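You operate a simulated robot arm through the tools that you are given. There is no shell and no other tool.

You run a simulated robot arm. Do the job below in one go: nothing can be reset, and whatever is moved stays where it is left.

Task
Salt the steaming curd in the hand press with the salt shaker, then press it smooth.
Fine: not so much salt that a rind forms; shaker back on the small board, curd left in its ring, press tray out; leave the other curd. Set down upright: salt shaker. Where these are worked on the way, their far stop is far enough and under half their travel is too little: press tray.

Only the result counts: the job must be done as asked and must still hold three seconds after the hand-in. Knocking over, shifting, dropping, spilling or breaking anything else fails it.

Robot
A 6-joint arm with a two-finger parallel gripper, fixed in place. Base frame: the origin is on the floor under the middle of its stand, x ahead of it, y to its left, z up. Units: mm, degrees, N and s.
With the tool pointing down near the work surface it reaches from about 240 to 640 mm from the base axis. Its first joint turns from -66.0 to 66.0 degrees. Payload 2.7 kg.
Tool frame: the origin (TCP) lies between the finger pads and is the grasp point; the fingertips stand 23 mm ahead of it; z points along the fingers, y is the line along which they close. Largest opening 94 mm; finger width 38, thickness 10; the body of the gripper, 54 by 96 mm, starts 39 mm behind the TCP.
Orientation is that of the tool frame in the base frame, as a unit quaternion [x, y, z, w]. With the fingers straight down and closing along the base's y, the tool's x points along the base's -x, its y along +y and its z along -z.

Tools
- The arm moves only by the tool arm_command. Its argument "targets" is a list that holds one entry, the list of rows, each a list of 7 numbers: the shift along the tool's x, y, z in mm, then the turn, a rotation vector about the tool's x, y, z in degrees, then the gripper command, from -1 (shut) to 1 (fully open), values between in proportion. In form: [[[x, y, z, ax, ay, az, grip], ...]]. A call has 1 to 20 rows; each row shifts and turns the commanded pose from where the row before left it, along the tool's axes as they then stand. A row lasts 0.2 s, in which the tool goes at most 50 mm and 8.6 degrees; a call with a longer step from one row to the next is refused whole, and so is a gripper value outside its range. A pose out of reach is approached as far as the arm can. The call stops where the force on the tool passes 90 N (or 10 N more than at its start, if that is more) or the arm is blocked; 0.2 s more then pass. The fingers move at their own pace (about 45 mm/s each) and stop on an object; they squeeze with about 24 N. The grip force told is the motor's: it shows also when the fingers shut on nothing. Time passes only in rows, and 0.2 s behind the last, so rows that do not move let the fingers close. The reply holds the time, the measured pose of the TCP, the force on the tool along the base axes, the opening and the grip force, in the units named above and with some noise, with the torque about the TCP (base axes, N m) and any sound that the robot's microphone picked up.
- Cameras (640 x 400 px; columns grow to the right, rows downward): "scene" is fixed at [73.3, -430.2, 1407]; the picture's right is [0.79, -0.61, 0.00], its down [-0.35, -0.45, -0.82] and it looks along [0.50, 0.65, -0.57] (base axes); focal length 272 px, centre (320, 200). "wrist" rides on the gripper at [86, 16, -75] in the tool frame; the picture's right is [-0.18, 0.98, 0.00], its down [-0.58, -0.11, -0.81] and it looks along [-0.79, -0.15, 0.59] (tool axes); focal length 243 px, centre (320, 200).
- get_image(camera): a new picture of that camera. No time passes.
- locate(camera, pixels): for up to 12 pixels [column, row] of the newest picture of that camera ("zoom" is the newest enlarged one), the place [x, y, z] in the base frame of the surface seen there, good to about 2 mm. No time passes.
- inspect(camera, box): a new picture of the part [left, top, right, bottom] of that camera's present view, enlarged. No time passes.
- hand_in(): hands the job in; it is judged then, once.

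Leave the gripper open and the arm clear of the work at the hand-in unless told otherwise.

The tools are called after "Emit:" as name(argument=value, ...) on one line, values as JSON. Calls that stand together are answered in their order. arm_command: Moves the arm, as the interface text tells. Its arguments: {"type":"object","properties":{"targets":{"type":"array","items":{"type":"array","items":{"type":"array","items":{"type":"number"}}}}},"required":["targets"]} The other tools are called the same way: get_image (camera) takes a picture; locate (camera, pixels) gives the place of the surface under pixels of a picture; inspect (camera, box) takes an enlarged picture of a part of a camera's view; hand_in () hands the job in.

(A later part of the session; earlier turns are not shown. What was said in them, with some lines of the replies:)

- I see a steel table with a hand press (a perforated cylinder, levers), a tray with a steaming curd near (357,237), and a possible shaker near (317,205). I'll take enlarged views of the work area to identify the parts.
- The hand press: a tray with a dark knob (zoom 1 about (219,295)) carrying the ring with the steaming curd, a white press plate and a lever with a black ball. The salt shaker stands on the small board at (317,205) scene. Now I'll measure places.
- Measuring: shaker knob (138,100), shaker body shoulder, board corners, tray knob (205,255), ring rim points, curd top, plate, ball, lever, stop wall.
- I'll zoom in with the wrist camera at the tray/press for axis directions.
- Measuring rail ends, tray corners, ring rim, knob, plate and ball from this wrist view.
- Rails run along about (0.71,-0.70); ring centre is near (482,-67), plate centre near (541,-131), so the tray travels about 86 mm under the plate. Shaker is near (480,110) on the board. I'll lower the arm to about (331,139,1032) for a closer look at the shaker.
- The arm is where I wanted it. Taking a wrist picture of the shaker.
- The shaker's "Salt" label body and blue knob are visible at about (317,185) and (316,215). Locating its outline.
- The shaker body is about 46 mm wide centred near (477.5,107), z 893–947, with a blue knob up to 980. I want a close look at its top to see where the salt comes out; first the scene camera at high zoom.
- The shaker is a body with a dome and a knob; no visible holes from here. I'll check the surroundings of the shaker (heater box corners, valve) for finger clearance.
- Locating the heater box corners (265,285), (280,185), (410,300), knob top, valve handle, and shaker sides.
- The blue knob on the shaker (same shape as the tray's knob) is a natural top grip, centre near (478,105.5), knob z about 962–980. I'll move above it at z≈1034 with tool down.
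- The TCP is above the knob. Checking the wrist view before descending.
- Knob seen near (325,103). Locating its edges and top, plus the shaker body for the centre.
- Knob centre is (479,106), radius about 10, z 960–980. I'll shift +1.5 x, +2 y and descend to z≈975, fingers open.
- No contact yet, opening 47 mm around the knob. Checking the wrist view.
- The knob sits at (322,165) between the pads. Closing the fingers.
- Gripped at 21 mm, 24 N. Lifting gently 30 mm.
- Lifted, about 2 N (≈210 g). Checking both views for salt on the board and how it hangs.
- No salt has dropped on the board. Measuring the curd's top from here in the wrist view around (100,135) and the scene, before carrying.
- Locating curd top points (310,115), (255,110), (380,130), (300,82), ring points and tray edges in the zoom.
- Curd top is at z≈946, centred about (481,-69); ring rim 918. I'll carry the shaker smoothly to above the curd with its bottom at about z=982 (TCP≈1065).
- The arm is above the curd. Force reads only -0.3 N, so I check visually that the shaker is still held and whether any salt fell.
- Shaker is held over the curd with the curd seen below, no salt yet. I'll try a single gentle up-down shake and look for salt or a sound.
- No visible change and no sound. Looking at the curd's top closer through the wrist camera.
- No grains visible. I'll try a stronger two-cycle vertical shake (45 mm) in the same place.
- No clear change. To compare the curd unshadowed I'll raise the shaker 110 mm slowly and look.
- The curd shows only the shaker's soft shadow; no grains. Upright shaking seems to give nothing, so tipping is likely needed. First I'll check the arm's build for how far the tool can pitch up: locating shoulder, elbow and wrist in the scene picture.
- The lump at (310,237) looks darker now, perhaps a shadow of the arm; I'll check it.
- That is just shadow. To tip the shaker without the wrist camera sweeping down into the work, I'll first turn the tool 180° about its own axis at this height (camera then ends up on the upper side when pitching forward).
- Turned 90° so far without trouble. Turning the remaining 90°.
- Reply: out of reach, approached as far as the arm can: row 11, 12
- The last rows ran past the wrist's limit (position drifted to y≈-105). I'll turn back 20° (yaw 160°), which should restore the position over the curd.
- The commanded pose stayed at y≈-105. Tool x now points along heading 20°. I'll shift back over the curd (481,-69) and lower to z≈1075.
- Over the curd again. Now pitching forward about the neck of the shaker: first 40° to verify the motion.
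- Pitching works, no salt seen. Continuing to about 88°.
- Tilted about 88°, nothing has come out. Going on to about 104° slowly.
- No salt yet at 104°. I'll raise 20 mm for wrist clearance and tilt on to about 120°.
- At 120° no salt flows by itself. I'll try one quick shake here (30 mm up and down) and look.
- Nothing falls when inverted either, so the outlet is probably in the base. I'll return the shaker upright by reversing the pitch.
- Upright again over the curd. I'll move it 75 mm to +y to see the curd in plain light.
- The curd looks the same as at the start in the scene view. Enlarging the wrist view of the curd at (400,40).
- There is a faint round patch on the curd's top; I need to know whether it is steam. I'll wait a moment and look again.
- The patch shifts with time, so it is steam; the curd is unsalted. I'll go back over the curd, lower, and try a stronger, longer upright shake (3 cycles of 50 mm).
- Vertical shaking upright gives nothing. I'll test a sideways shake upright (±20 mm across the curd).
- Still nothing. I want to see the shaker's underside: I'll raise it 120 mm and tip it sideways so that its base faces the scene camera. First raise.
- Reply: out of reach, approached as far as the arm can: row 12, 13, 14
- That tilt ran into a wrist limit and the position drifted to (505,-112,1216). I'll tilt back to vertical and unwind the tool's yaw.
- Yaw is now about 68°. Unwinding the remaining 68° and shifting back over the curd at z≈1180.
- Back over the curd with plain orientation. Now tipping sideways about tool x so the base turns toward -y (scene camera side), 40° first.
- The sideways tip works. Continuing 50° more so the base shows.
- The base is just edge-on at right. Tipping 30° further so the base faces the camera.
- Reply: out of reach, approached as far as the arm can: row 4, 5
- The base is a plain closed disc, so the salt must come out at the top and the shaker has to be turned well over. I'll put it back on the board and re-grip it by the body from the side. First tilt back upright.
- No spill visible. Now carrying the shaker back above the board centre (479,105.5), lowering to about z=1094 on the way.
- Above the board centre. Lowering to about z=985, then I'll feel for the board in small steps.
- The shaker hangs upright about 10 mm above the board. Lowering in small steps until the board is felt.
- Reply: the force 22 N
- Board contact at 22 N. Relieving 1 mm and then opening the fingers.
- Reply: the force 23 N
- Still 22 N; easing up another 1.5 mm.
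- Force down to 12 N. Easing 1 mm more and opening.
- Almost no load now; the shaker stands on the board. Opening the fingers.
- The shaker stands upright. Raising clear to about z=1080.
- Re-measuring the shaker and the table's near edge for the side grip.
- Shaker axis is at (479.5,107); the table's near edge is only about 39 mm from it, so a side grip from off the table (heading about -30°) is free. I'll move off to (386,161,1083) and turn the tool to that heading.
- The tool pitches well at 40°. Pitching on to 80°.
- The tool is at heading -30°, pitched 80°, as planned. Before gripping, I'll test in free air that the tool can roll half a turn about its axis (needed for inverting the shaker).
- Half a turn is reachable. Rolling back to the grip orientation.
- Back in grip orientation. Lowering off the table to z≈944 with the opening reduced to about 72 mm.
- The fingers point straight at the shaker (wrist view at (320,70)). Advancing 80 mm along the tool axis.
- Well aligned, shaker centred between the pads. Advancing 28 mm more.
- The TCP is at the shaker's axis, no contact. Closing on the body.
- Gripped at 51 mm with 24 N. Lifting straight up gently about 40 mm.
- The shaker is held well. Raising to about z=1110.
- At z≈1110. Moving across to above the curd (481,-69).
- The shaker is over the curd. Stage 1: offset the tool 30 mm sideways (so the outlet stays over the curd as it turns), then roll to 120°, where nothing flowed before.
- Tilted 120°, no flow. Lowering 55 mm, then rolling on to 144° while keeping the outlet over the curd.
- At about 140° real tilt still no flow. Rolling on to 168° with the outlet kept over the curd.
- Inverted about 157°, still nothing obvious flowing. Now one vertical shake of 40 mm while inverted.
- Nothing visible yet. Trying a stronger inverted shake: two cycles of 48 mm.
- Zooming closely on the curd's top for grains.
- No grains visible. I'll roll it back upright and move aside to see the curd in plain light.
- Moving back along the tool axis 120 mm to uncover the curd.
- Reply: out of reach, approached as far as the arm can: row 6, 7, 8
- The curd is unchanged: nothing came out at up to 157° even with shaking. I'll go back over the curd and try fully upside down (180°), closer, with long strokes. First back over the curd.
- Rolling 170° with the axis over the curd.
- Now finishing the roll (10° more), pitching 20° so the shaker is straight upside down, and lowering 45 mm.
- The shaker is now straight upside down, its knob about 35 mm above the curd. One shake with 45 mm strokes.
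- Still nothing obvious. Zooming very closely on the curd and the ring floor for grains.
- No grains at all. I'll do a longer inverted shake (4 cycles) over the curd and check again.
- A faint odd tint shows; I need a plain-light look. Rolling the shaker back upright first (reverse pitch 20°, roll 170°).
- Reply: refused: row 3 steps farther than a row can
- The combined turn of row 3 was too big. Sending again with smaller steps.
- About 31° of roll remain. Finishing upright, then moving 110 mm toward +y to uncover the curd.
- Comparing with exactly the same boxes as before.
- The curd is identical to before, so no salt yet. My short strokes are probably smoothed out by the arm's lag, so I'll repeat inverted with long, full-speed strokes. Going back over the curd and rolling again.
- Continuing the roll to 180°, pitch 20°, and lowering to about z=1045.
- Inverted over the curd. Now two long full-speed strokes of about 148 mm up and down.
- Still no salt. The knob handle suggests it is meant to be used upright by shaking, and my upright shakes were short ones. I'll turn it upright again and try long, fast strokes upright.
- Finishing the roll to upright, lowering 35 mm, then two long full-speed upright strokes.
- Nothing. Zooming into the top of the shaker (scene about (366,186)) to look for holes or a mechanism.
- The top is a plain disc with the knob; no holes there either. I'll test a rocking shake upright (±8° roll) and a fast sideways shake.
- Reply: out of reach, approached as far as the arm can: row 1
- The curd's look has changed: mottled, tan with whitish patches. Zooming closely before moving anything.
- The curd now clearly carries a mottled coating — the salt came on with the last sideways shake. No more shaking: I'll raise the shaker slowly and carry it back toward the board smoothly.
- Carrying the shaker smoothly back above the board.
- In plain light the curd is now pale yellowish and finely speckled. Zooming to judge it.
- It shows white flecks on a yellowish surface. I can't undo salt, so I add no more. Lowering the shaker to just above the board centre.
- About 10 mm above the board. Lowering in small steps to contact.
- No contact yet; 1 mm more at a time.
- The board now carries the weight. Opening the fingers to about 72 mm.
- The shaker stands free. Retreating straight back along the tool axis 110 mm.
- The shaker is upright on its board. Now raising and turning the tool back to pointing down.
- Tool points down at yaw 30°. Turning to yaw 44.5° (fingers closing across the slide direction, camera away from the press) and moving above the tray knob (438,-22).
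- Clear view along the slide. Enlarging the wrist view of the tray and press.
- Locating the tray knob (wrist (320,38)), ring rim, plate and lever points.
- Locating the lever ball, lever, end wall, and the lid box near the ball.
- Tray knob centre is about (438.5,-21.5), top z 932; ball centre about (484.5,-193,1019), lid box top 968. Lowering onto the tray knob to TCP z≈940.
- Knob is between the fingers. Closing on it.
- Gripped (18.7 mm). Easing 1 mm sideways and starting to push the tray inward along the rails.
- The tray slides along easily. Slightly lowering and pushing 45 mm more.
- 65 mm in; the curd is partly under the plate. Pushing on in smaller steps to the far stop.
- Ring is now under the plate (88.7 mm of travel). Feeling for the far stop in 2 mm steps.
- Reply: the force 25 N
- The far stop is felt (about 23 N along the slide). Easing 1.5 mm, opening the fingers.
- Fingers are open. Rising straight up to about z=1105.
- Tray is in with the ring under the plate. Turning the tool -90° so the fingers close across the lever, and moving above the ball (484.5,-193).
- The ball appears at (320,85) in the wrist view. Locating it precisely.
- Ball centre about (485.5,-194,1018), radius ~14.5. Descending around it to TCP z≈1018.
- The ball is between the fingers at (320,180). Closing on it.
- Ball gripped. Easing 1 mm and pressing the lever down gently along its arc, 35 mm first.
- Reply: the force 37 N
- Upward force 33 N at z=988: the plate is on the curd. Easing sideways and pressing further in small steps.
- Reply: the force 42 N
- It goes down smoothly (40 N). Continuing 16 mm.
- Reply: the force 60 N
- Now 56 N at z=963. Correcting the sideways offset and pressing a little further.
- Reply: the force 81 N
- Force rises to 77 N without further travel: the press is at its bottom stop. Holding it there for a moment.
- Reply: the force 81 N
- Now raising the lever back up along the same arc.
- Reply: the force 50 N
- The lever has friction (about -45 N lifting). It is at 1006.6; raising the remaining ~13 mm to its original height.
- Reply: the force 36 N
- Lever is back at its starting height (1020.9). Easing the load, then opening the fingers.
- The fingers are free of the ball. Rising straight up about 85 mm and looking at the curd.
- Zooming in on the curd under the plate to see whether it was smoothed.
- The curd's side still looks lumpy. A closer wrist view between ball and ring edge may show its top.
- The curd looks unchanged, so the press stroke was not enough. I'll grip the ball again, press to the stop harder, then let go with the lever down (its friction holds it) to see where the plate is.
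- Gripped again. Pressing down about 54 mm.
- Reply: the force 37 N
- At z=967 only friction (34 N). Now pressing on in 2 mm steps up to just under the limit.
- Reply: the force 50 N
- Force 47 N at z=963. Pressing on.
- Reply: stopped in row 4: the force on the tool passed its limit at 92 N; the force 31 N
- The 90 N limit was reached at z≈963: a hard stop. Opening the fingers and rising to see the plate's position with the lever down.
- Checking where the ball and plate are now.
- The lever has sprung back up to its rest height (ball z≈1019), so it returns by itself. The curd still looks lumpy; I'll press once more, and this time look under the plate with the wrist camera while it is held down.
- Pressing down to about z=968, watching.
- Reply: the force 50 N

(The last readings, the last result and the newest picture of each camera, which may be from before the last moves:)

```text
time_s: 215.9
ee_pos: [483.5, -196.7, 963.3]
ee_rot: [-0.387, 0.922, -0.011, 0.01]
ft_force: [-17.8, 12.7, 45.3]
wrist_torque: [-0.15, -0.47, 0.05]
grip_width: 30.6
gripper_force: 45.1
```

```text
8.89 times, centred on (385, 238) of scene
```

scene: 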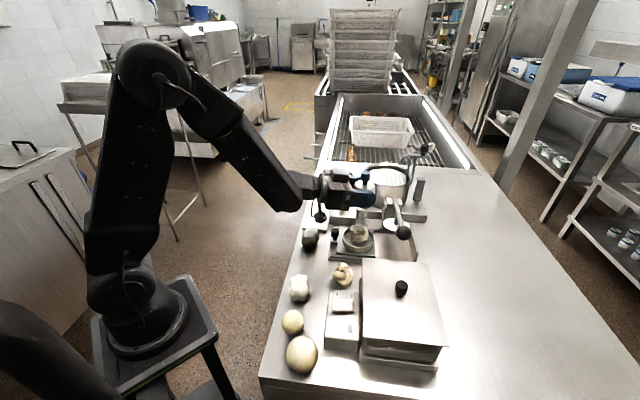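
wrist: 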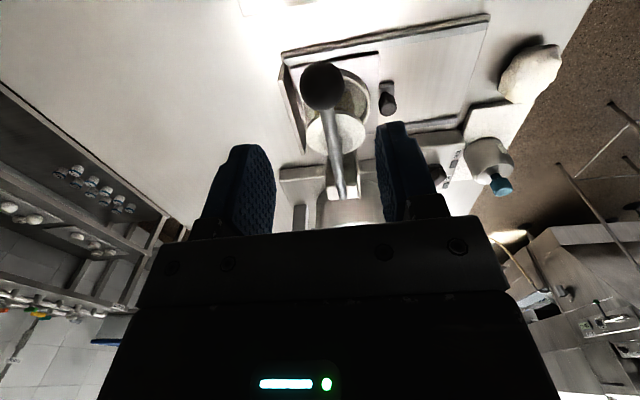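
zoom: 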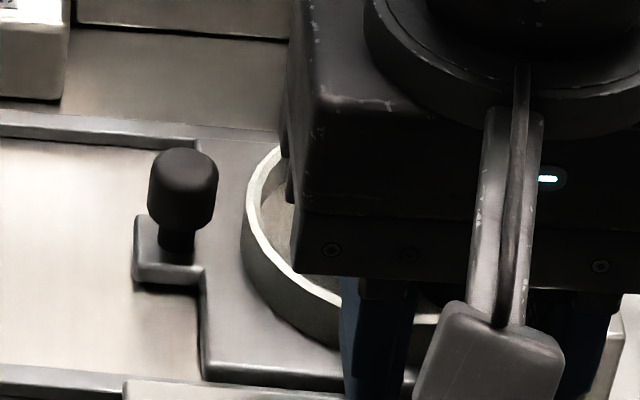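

At the bottom again (45 N, z=963). Adding force toward ~80 N and holding for about 2.5 s.

Emit:
arm_command(targets=[[[0, 0.5, 2, 0, 0, 0, -1], [0, 0, 2, 0, 0, 0, -1], [0, 0, 1, 0, 0, 0, -1], [0, 0, 0, 0, 0, 0, -1], [0, 0, 0, 0, 0, 0, -1], [0, 0, 0, 0, 0, 0, -1], [0, 0, 0, 0, 0, 0, -1], [0, 0, 0, 0, 0, 0, -1], [0, 0, 0, 0, 0, 0, -1], [0, 0, 0, 0, 0, 0, -1], [0, 0, 0, 0, 0, 0, -1], [0, 0, 0, 0, 0, 0, -1], [0, 0, 0, 0, 0, 0, -1]]])

Emit:
inspect(camera="wrist", box=[290, 130, 380, 220])

```text
time_s: 218.7
ee_pos: [483.8, -196.2, 962.4]
ee_rot: [-0.387, 0.922, -0.013, 0.012]
ft_force: [-36.3, 0.3, 67.7]
wrist_torque: [0.22, -1.04, 0.1]
grip_width: 30.7
gripper_force: 44.8
```

```text
4.44 times, centred on (335, 175) of wrist
```

zoom: 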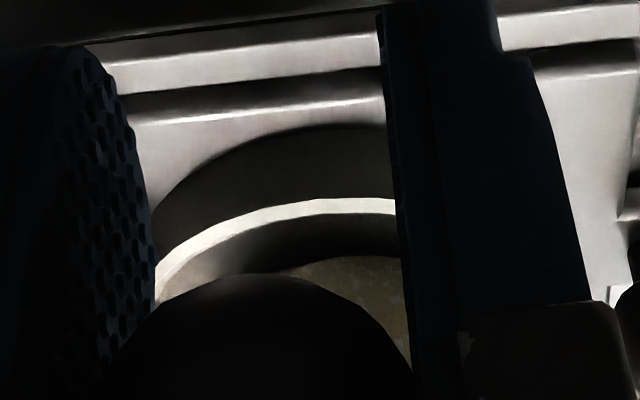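

While pressed, a smooth-edged disc is now seen inside the ring. I'll ease the lever up and look again.

Emit:
arm_command(targets=[[[0, 0, -5, 0, 0, 0, -1], [0, 0, -6, 0, 0, 0, -1], [0, 0, -6, 0, 0, 0, -1], [0, 0, -6, 0, 0, 0, -1], [0, -0.5, -6, 0, 0, 0, -1], [-0.3, -0.5, -6, 0, 0, 0, -1], [-0.4, -0.5, -6, 0, 0, 0, -1], [-0.5, -0.5, -6, 0, 0, 0, -1], [-0.5, -0.3, -6, 0, 0, 0, -1], [0, 0, -6, 0, 0, 0, -1], [0, 0, -5, 0, 0, 0, -1], [0, 0, 0, 0, 0, 0, -1]]])

Emit:
inspect(camera="wrist", box=[240, 90, 420, 240])

```text
time_s: 221.3
ee_pos: [484.5, -195.1, 1012.7]
ee_rot: [-0.387, 0.922, -0.003, 0.001]
ft_force: [-3.4, 4.4, -32.1]
wrist_torque: [-0.11, 0.02, 0.02]
grip_width: 30.8
gripper_force: 44.9
```

```text
2.67 times, centred on (330, 165) of wrist
```

zoom: 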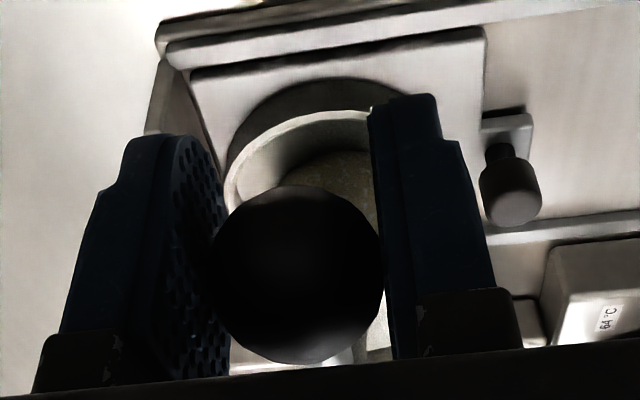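

The curd now shows a smooth round edge in the ring. Raising the lever the last few mm, then opening and rising.

Emit:
arm_command(targets=[[[0, 0, -4, 0, 0, 0, -1], [0, 0, -3, 0, 0, 0, -1], [0, 0, 0, 0, 0, 0, -1], [0, 0, 1.5, 0, 0, 0, -0.3], [0, 0, 0, 0, 0, 0, 0], [0, 0, 0, 0, 0, 0, 0.2], [0, 0, 0, 0, 0, 0, 0.2], [0, 0, -8, 0, 0, 0, 0.2], [0, 0, -16, 0, 0, 0, 0.2], [0, 0, -20, 0, 0, 0, 0.2], [0, 0, -20, 0, 0, 0, 0.2], [0, 0, -14, 0, 0, 0, 0.2], [0, 0, -6, 0, 0, 0, 0.2]]])

Emit:
inspect(camera="scene", box=[340, 190, 440, 280])

Emit:
inspect(camera="scene", box=[372, 220, 412, 260])

```text
time_s: 224.1
ee_pos: [483.8, -195.1, 1106.8]
ee_rot: [-0.387, 0.922, -0.008, 0.005]
ft_force: [0.8, 0.1, 0.3]
wrist_torque: [0.01, 0.0, 0.0]
grip_width: 56.4
gripper_force: 0.2
```

```text
4.44 times, centred on (390, 235) of scene
```

zoom: 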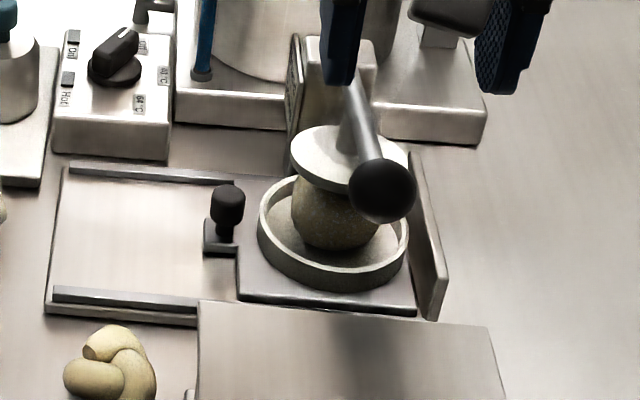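

```text
10.00 times, centred on (392, 240) of scene
```

zoom: 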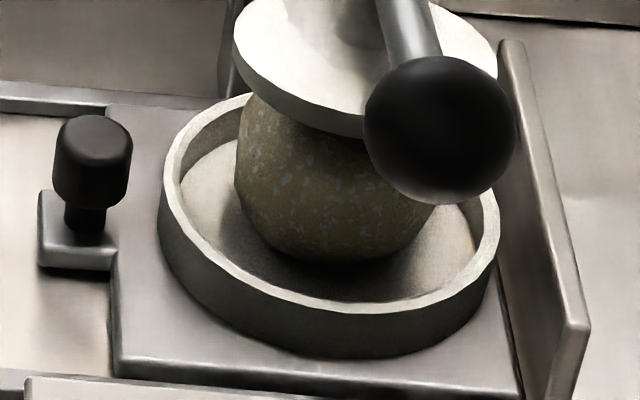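

The curd is now smooth with its flecks, in its ring, and the lever is back up. Now to the tray knob: moving back over it and turning the tool +90°.

Emit:
arm_command(targets=[[[-8, 5.3, 0, 0, 0, 0, 0], [-16, 10.6, 0, 0, 0, 0, 0], [-20, 13.2, 0, 0, 0, 0, 0], [-20, 13.2, 0, 0, 0, 0, 0], [-16, 10.6, 0, 0, 0, 0, 0], [-8, 5.3, 0, 0, 0, 0, 0], [-3.7, 2.5, 0, 0, 0, 0, 0], [0, 0, 0, 0, 0, 7, 0], [0, 0, 0, 0, 0, 8.5, 0], [0, 0, 0, 0, 0, 8.5, 0], [0, 0, 0, 0, 0, 8.5, 0], [0, 0, 0, 0, 0, 8.5, 0], [0, 0, 0, 0, 0, 8.5, 0], [0, 0, 0, 0, 0, 8.5, 0], [0, 0, 0, 0, 0, 8.5, 0], [0, 0, 0, 0, 0, 8.5, 0], [0, 0, 0, 0, 0, 8.5, 0], [0, 0, 0, 0, 0, 6.5, 0]]])

Emit:
get_image(camera="wrist")

```text
time_s: 227.9
ee_pos: [505.1, -85.9, 1105.2]
ee_rot: [0.379, 0.925, -0.002, 0.01]
ft_force: [0.3, 0.4, -0.2]
wrist_torque: [0.02, -0.01, -0.02]
grip_width: 47.0
gripper_force: 0.1
```

```text
taken
```

wrist: 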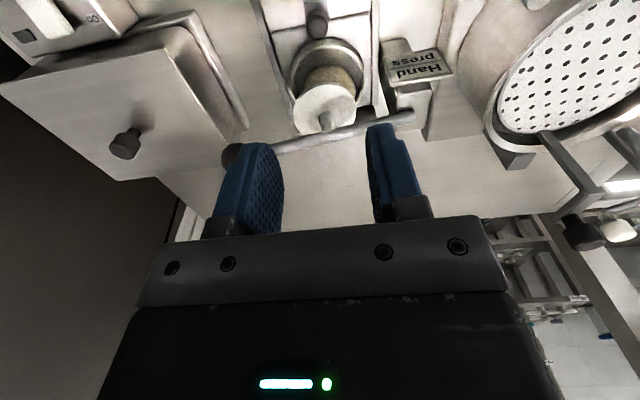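

Checking the knob's place now (wrist (317,25)).

Emit:
locate(camera="wrist", pixels=[[317, 20], [317, 30], [307, 25], [327, 25], [325, 75], [325, 100], [310, 90], [345, 60]])

Emit:
inspect(camera="wrist", box=[270, 0, 390, 140])

```text
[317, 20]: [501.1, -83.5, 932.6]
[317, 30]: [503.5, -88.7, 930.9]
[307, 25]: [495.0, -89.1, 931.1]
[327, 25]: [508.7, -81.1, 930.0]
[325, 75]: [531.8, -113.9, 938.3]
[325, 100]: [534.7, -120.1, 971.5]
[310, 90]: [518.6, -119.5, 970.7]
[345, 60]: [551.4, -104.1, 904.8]
```

```text
2.86 times, centred on (330, 70) of wrist
```

zoom: 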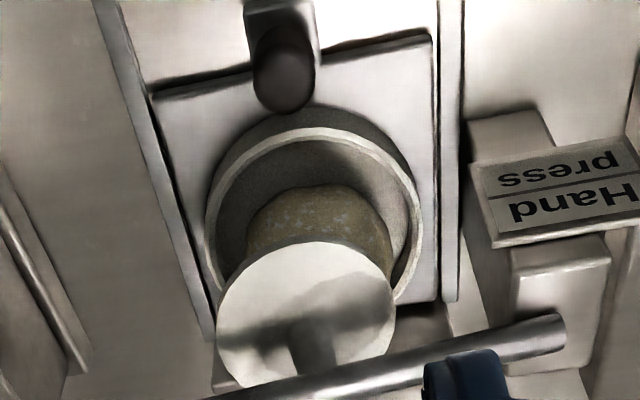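

Knob centre about (502.8,-86). Descending to grip it at z≈940 (same place as when I released it), with a small tilt correction.

Emit:
arm_command(targets=[[[1.6, -1.7, 10, 0, 1.1, 0, 0], [0, 0, 20, 0, 0, 0, 0], [0, 0, 24, 0, 0, 0, 0], [0, 0, 26, 0, 0, 0, 0], [0, 0, 26, 0, 0, 0, 0], [0, 0, 24, 0, 0, 0, 0], [0, 0, 18, 0, 0, 0, 0], [0, 0, 11, 0, 0, 0, 0], [0, 0, 5, 0, 0, 0, 0], [0, 0, 0, 0, 0, 0, 0]]])

Emit:
get_image(camera="wrist")

Emit:
inspect(camera="scene", box=[320, 180, 440, 280])

```text
time_s: 230.1
ee_pos: [502.9, -86.7, 942.9]
ee_rot: [0.378, 0.926, 0.002, 0.0]
ft_force: [0.0, 0.5, -0.1]
wrist_torque: [0.0, -0.01, -0.02]
grip_width: 47.1
gripper_force: 0.1
```

```text
taken
```

wrist: 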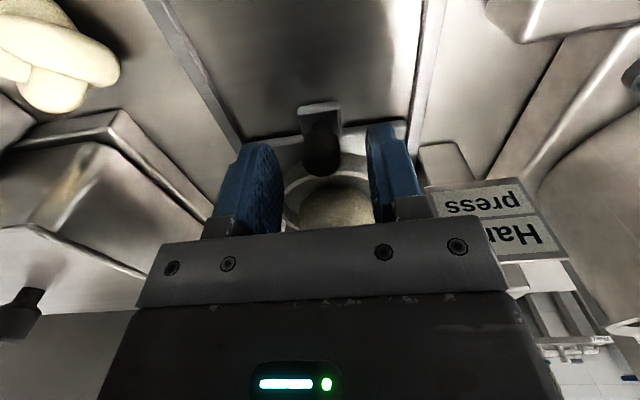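

```text
4.00 times, centred on (380, 230) of scene
```

zoom: 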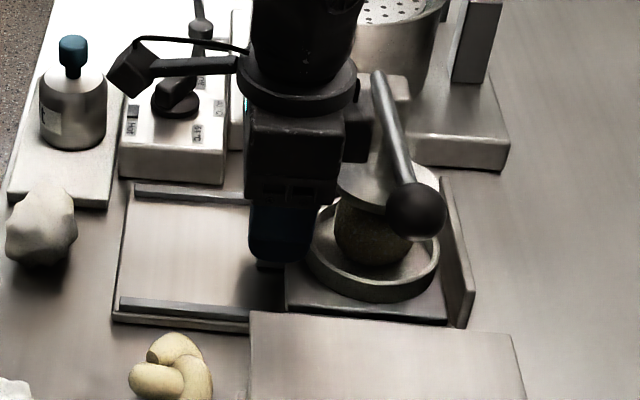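

Around the knob. Lowering 3 mm more and closing.

Emit:
arm_command(targets=[[[0, 0, 3, 0, 0, 0, 0], [0, 0, 0, 0, 0, 0, -0.4], [0, 0, 0, 0, 0, 0, -0.8], [0, 0, 0, 0, 0, 0, -1], [0, 0, 0, 0, 0, 0, -1]]])

```text
time_s: 231.3
ee_pos: [503.7, -86.8, 939.5]
ee_rot: [0.379, 0.926, 0.002, 0.001]
ft_force: [-1.7, -1.6, -0.2]
wrist_torque: [-0.14, 0.01, -0.02]
grip_width: 18.8
gripper_force: 45.0
```

Gripped. Pulling the tray out, first 45 mm.

Emit:
arm_command(targets=[[[2, 0, 0, 0, 0, 0, -1], [4, 0, 0, 0, 0, 0, -1], [7, 0, 0, 0, 0, 0, -1], [8, 0, 0, 0, 0, 0, -1], [8, 0, 0, 0, 0, 0, -1], [8, 0, 0, 0, 0, 0, -1], [5, 0, 0, 0, 0, 0, -1], [3, 0, 0, 0, 0, 0, -1], [0, 0, 0, 0, 0, 0, -1]]])

Emit:
inspect(camera="scene", box=[320, 180, 440, 280])

```text
time_s: 233.3
ee_pos: [473.0, -53.9, 939.3]
ee_rot: [0.378, 0.926, 0.003, 0.001]
ft_force: [1.0, 1.6, -5.9]
wrist_torque: [-0.41, -0.46, -0.01]
grip_width: 18.7
gripper_force: 44.6
```

```text
4.00 times, centred on (380, 230) of scene
```

zoom: 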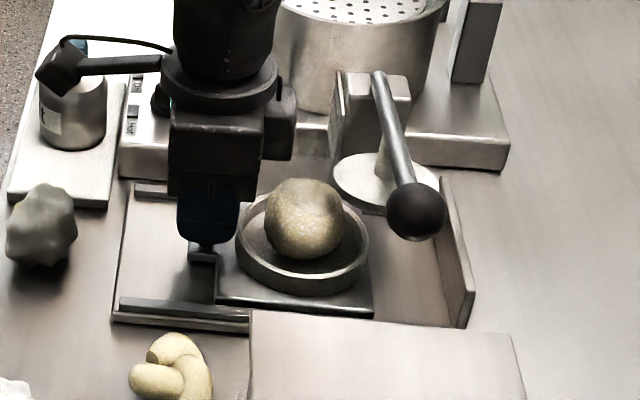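

The curd is a smooth ball in its ring, tray half out. Pulling the remaining 45 mm.

Emit:
arm_command(targets=[[[3, 0, 0, 0, 0, 0, -1], [6, 0, 0, 0, 0, 0, -1], [8, 0, 0, 0, 0, 0, -1], [8, 0, 0, 0, 0, 0, -1], [8, 0, 0, 0, 0, 0, -1], [6, 0, 0, 0, 0, 0, -1], [3, 0, 0, 0, 0, 0, -1], [2, 0, 0, 0, 0, 0, -1], [0, 0, 0, 0, 0, 0, -1]]])

Emit:
inspect(camera="scene", box=[320, 180, 440, 280])

```text
time_s: 235.3
ee_pos: [439.2, -23.7, 939.0]
ee_rot: [0.377, 0.926, 0.003, 0.003]
ft_force: [8.9, 9.9, 0.7]
wrist_torque: [-0.32, -0.77, 0.05]
grip_width: 18.7
gripper_force: 45.1
```

```text
4.00 times, centred on (380, 230) of scene
```

zoom: 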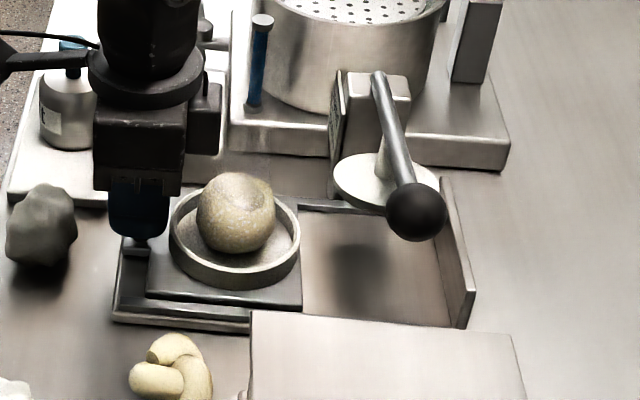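

Tray is back at its starting place. A small 1.5 mm nudge outward to see if it is at its outer stop.

Emit:
arm_command(targets=[[[1, 1, 0, 0, 0, 0, -1], [0.5, 0, 0, 0, 0, 0, -1], [0, 0, 0, 0, 0, 0, -1]]])

```text
time_s: 236.1
ee_pos: [439.9, -22.6, 939.2]
ee_rot: [0.379, 0.926, 0.002, 0.002]
ft_force: [5.2, 5.7, 1.8]
wrist_torque: [-0.21, -0.45, 0.02]
grip_width: 18.8
gripper_force: 44.4
```

No stop felt yet; nudging 2 mm more.

Emit:
arm_command(targets=[[[1, 0.5, 0, 0, 0, 0, -1], [1, 0, 0, 0, 0, 0, -1], [0, 0, 0, 0, 0, 0, -1]]])

```text
time_s: 236.9
ee_pos: [439.8, -22.2, 939.4]
ee_rot: [0.378, 0.926, 0.003, 0.002]
ft_force: [9.4, -11.6, 2.9]
wrist_torque: [0.1, 0.17, -0.07]
grip_width: 18.9
gripper_force: 45.4
```

The outer stop is felt (15 N), so the tray is fully out. Easing the load and opening the fingers.

Emit:
arm_command(targets=[[[-1.8, 0, 0, 0, 0, 0, -1], [0, 0, 0, 0, 0, 0, -0.4], [0, 0, 0, 0, 0, 0, -0.1], [0, 0, 0, 0, 0, 0, 0], [0, 0, 0, 0, 0, 0, 0]]])

Emit:
get_image(camera="wrist")

```text
time_s: 238.1
ee_pos: [439.5, -22.0, 939.2]
ee_rot: [0.378, 0.926, 0.002, 0.001]
ft_force: [-0.2, 0.3, 0.1]
wrist_torque: [0.0, 0.02, -0.04]
grip_width: 47.0
gripper_force: 0.0
```

```text
taken
```

wrist: 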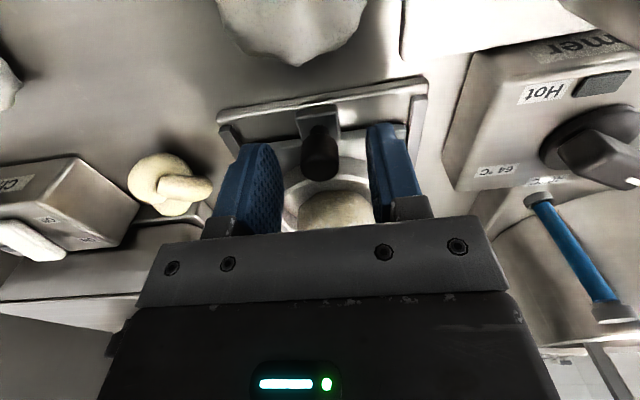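

Fingers free of the knob. Rising straight up, well clear.

Emit:
arm_command(targets=[[[0, 0, -8, 0, 0, 0, 0], [0, 0, -16, 0, 0, 0, 0], [0, 0, -24, 0, 0, 0, 0.5], [0, 0, -28, 0, 0, 0, 1], [0, 0, -30, 0, 0, 0, 1], [0, 0, -30, 0, 0, 0, 1], [0, 0, -28, 0, 0, 0, 1], [0, 0, -22, 0, 0, 0, 1], [0, 0, -12, 0, 0, 0, 1], [0, 0, -5, 0, 0, 0, 1]]])

Emit:
inspect(camera="scene", box=[300, 170, 440, 280])

Emit:
inspect(camera="scene", box=[345, 215, 375, 245])

Emit:
inspect(camera="wrist", box=[270, 20, 400, 140])

```text
time_s: 240.3
ee_pos: [438.8, -23.3, 1141.9]
ee_rot: [0.377, 0.926, 0.002, 0.001]
ft_force: [0.0, 0.0, 0.5]
wrist_torque: [0.02, -0.02, -0.01]
grip_width: 93.9
gripper_force: 0.1
```

```text
3.64 times, centred on (370, 225) of scene
```

zoom: 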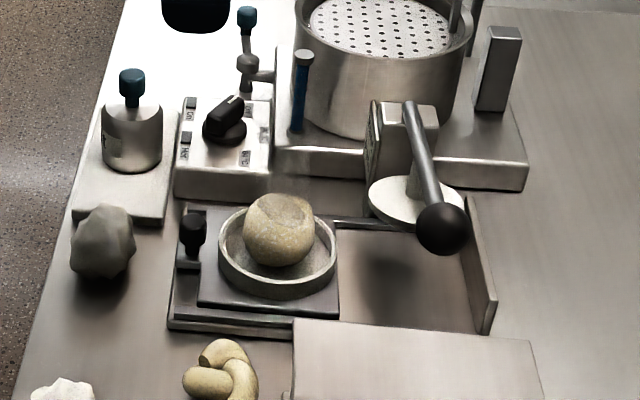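

```text
13.33 times, centred on (360, 230) of scene
```

zoom: 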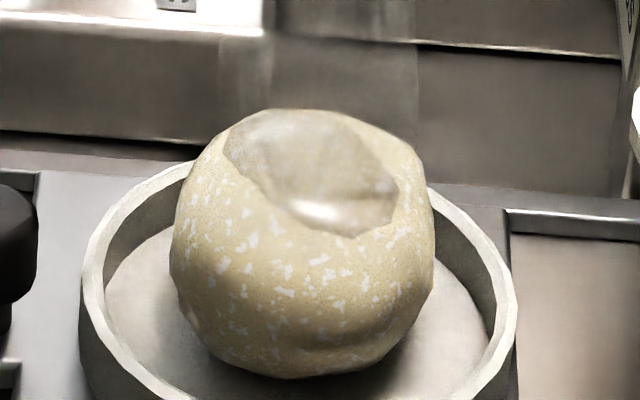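

```text
3.33 times, centred on (335, 80) of wrist
```

zoom: 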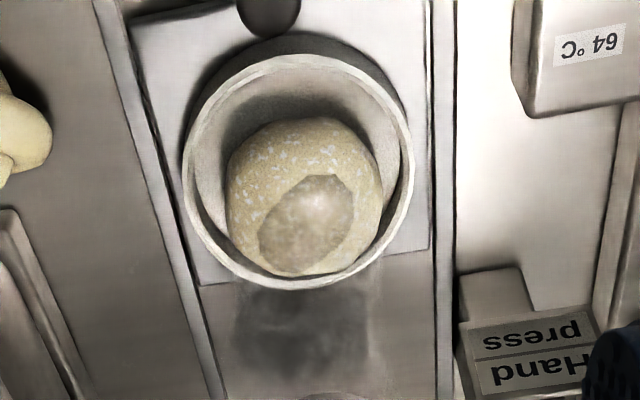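

The curd is smooth and flecked, in its ring, tray fully out, lever up, shaker upright on the board, other lumps in place. Moving the arm up and clear with the gripper open.

Emit:
arm_command(targets=[[[8, 3.5, -12, 0, 0, 0, 1], [16, 7, -18, 0, 0, 0, 1], [20, 9, -20, 0, 0, 0, 1], [20, 9, -20, 0, 0, 0, 1], [18, 8, -16, 0, 0, 0, 1], [11, 5, -10, 0, 0, 0, 1], [5, 2, -4, 0, 0, 0, 1], [0, 0, 0, 0, 0, 0, 1]]])

Emit:
get_image(camera="scene")

Emit:
inspect(camera="scene", box=[280, 160, 440, 300])

```text
time_s: 242.1
ee_pos: [398.9, 76.9, 1242.0]
ee_rot: [0.377, 0.926, 0.002, 0.001]
ft_force: [-0.3, 0.0, 0.6]
wrist_torque: [-0.03, 0.02, 0.0]
grip_width: 93.8
gripper_force: 0.1
```

```text
taken
```

scene: 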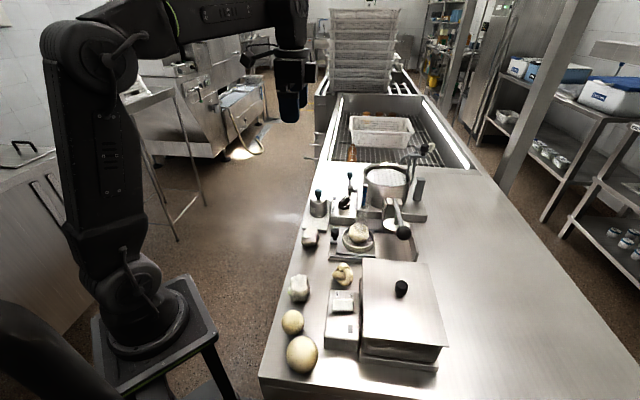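

```text
2.86 times, centred on (360, 230) of scene
```

zoom: 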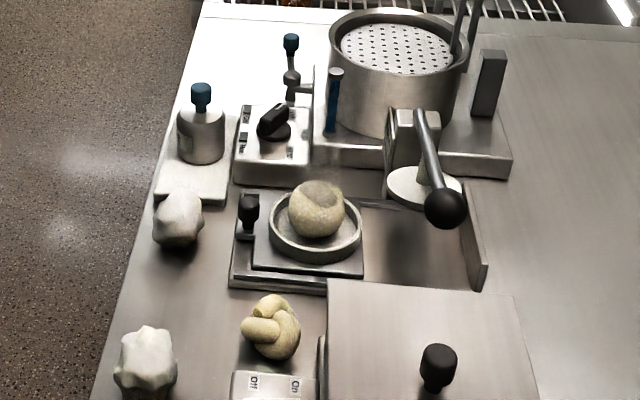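

Final check: the shaker is upright on its board, the curd is smooth in its ring, the tray is out, the lever is up, and the other lumps look undisturbed. The gripper is open and the arm is clear. My one doubt is the salt. It came on suddenly in the last sideways shake and left the curd yellowish with white flecks. I can't tell from the pictures whether that counts as a rind, and it can't be undone. Handing in.

Emit:
hand_in()

```text
The job is handed in.
```

I handed the job in, but the curd may be over-salted, and I couldn't settle that from the pictures.

- **Salt:** Many shakes, upright and upside down, showed no effect. Then the last rocking and sideways shake covered the curd all at once. It ended up yellowish-tan with white flecks, which could be plain salting or the rind you wanted to avoid. I added no more after that.
- **Pressing:** I pushed the tray in to its far stop. Two full presses left the curd looking lumpy. A third, held down for about 2.5 seconds, left it smooth. It's still in its ring.
- **Tray and lever:** The tray is pulled out to its outer stop, and the lever is back at its rest height.
- **Shaker:** It stands upright on the small board, near the middle.
- **Everything else:** The other curd lumps and the rest of the table look undisturbed, and I saw no spilled salt. The gripper is open and the arm is clear.
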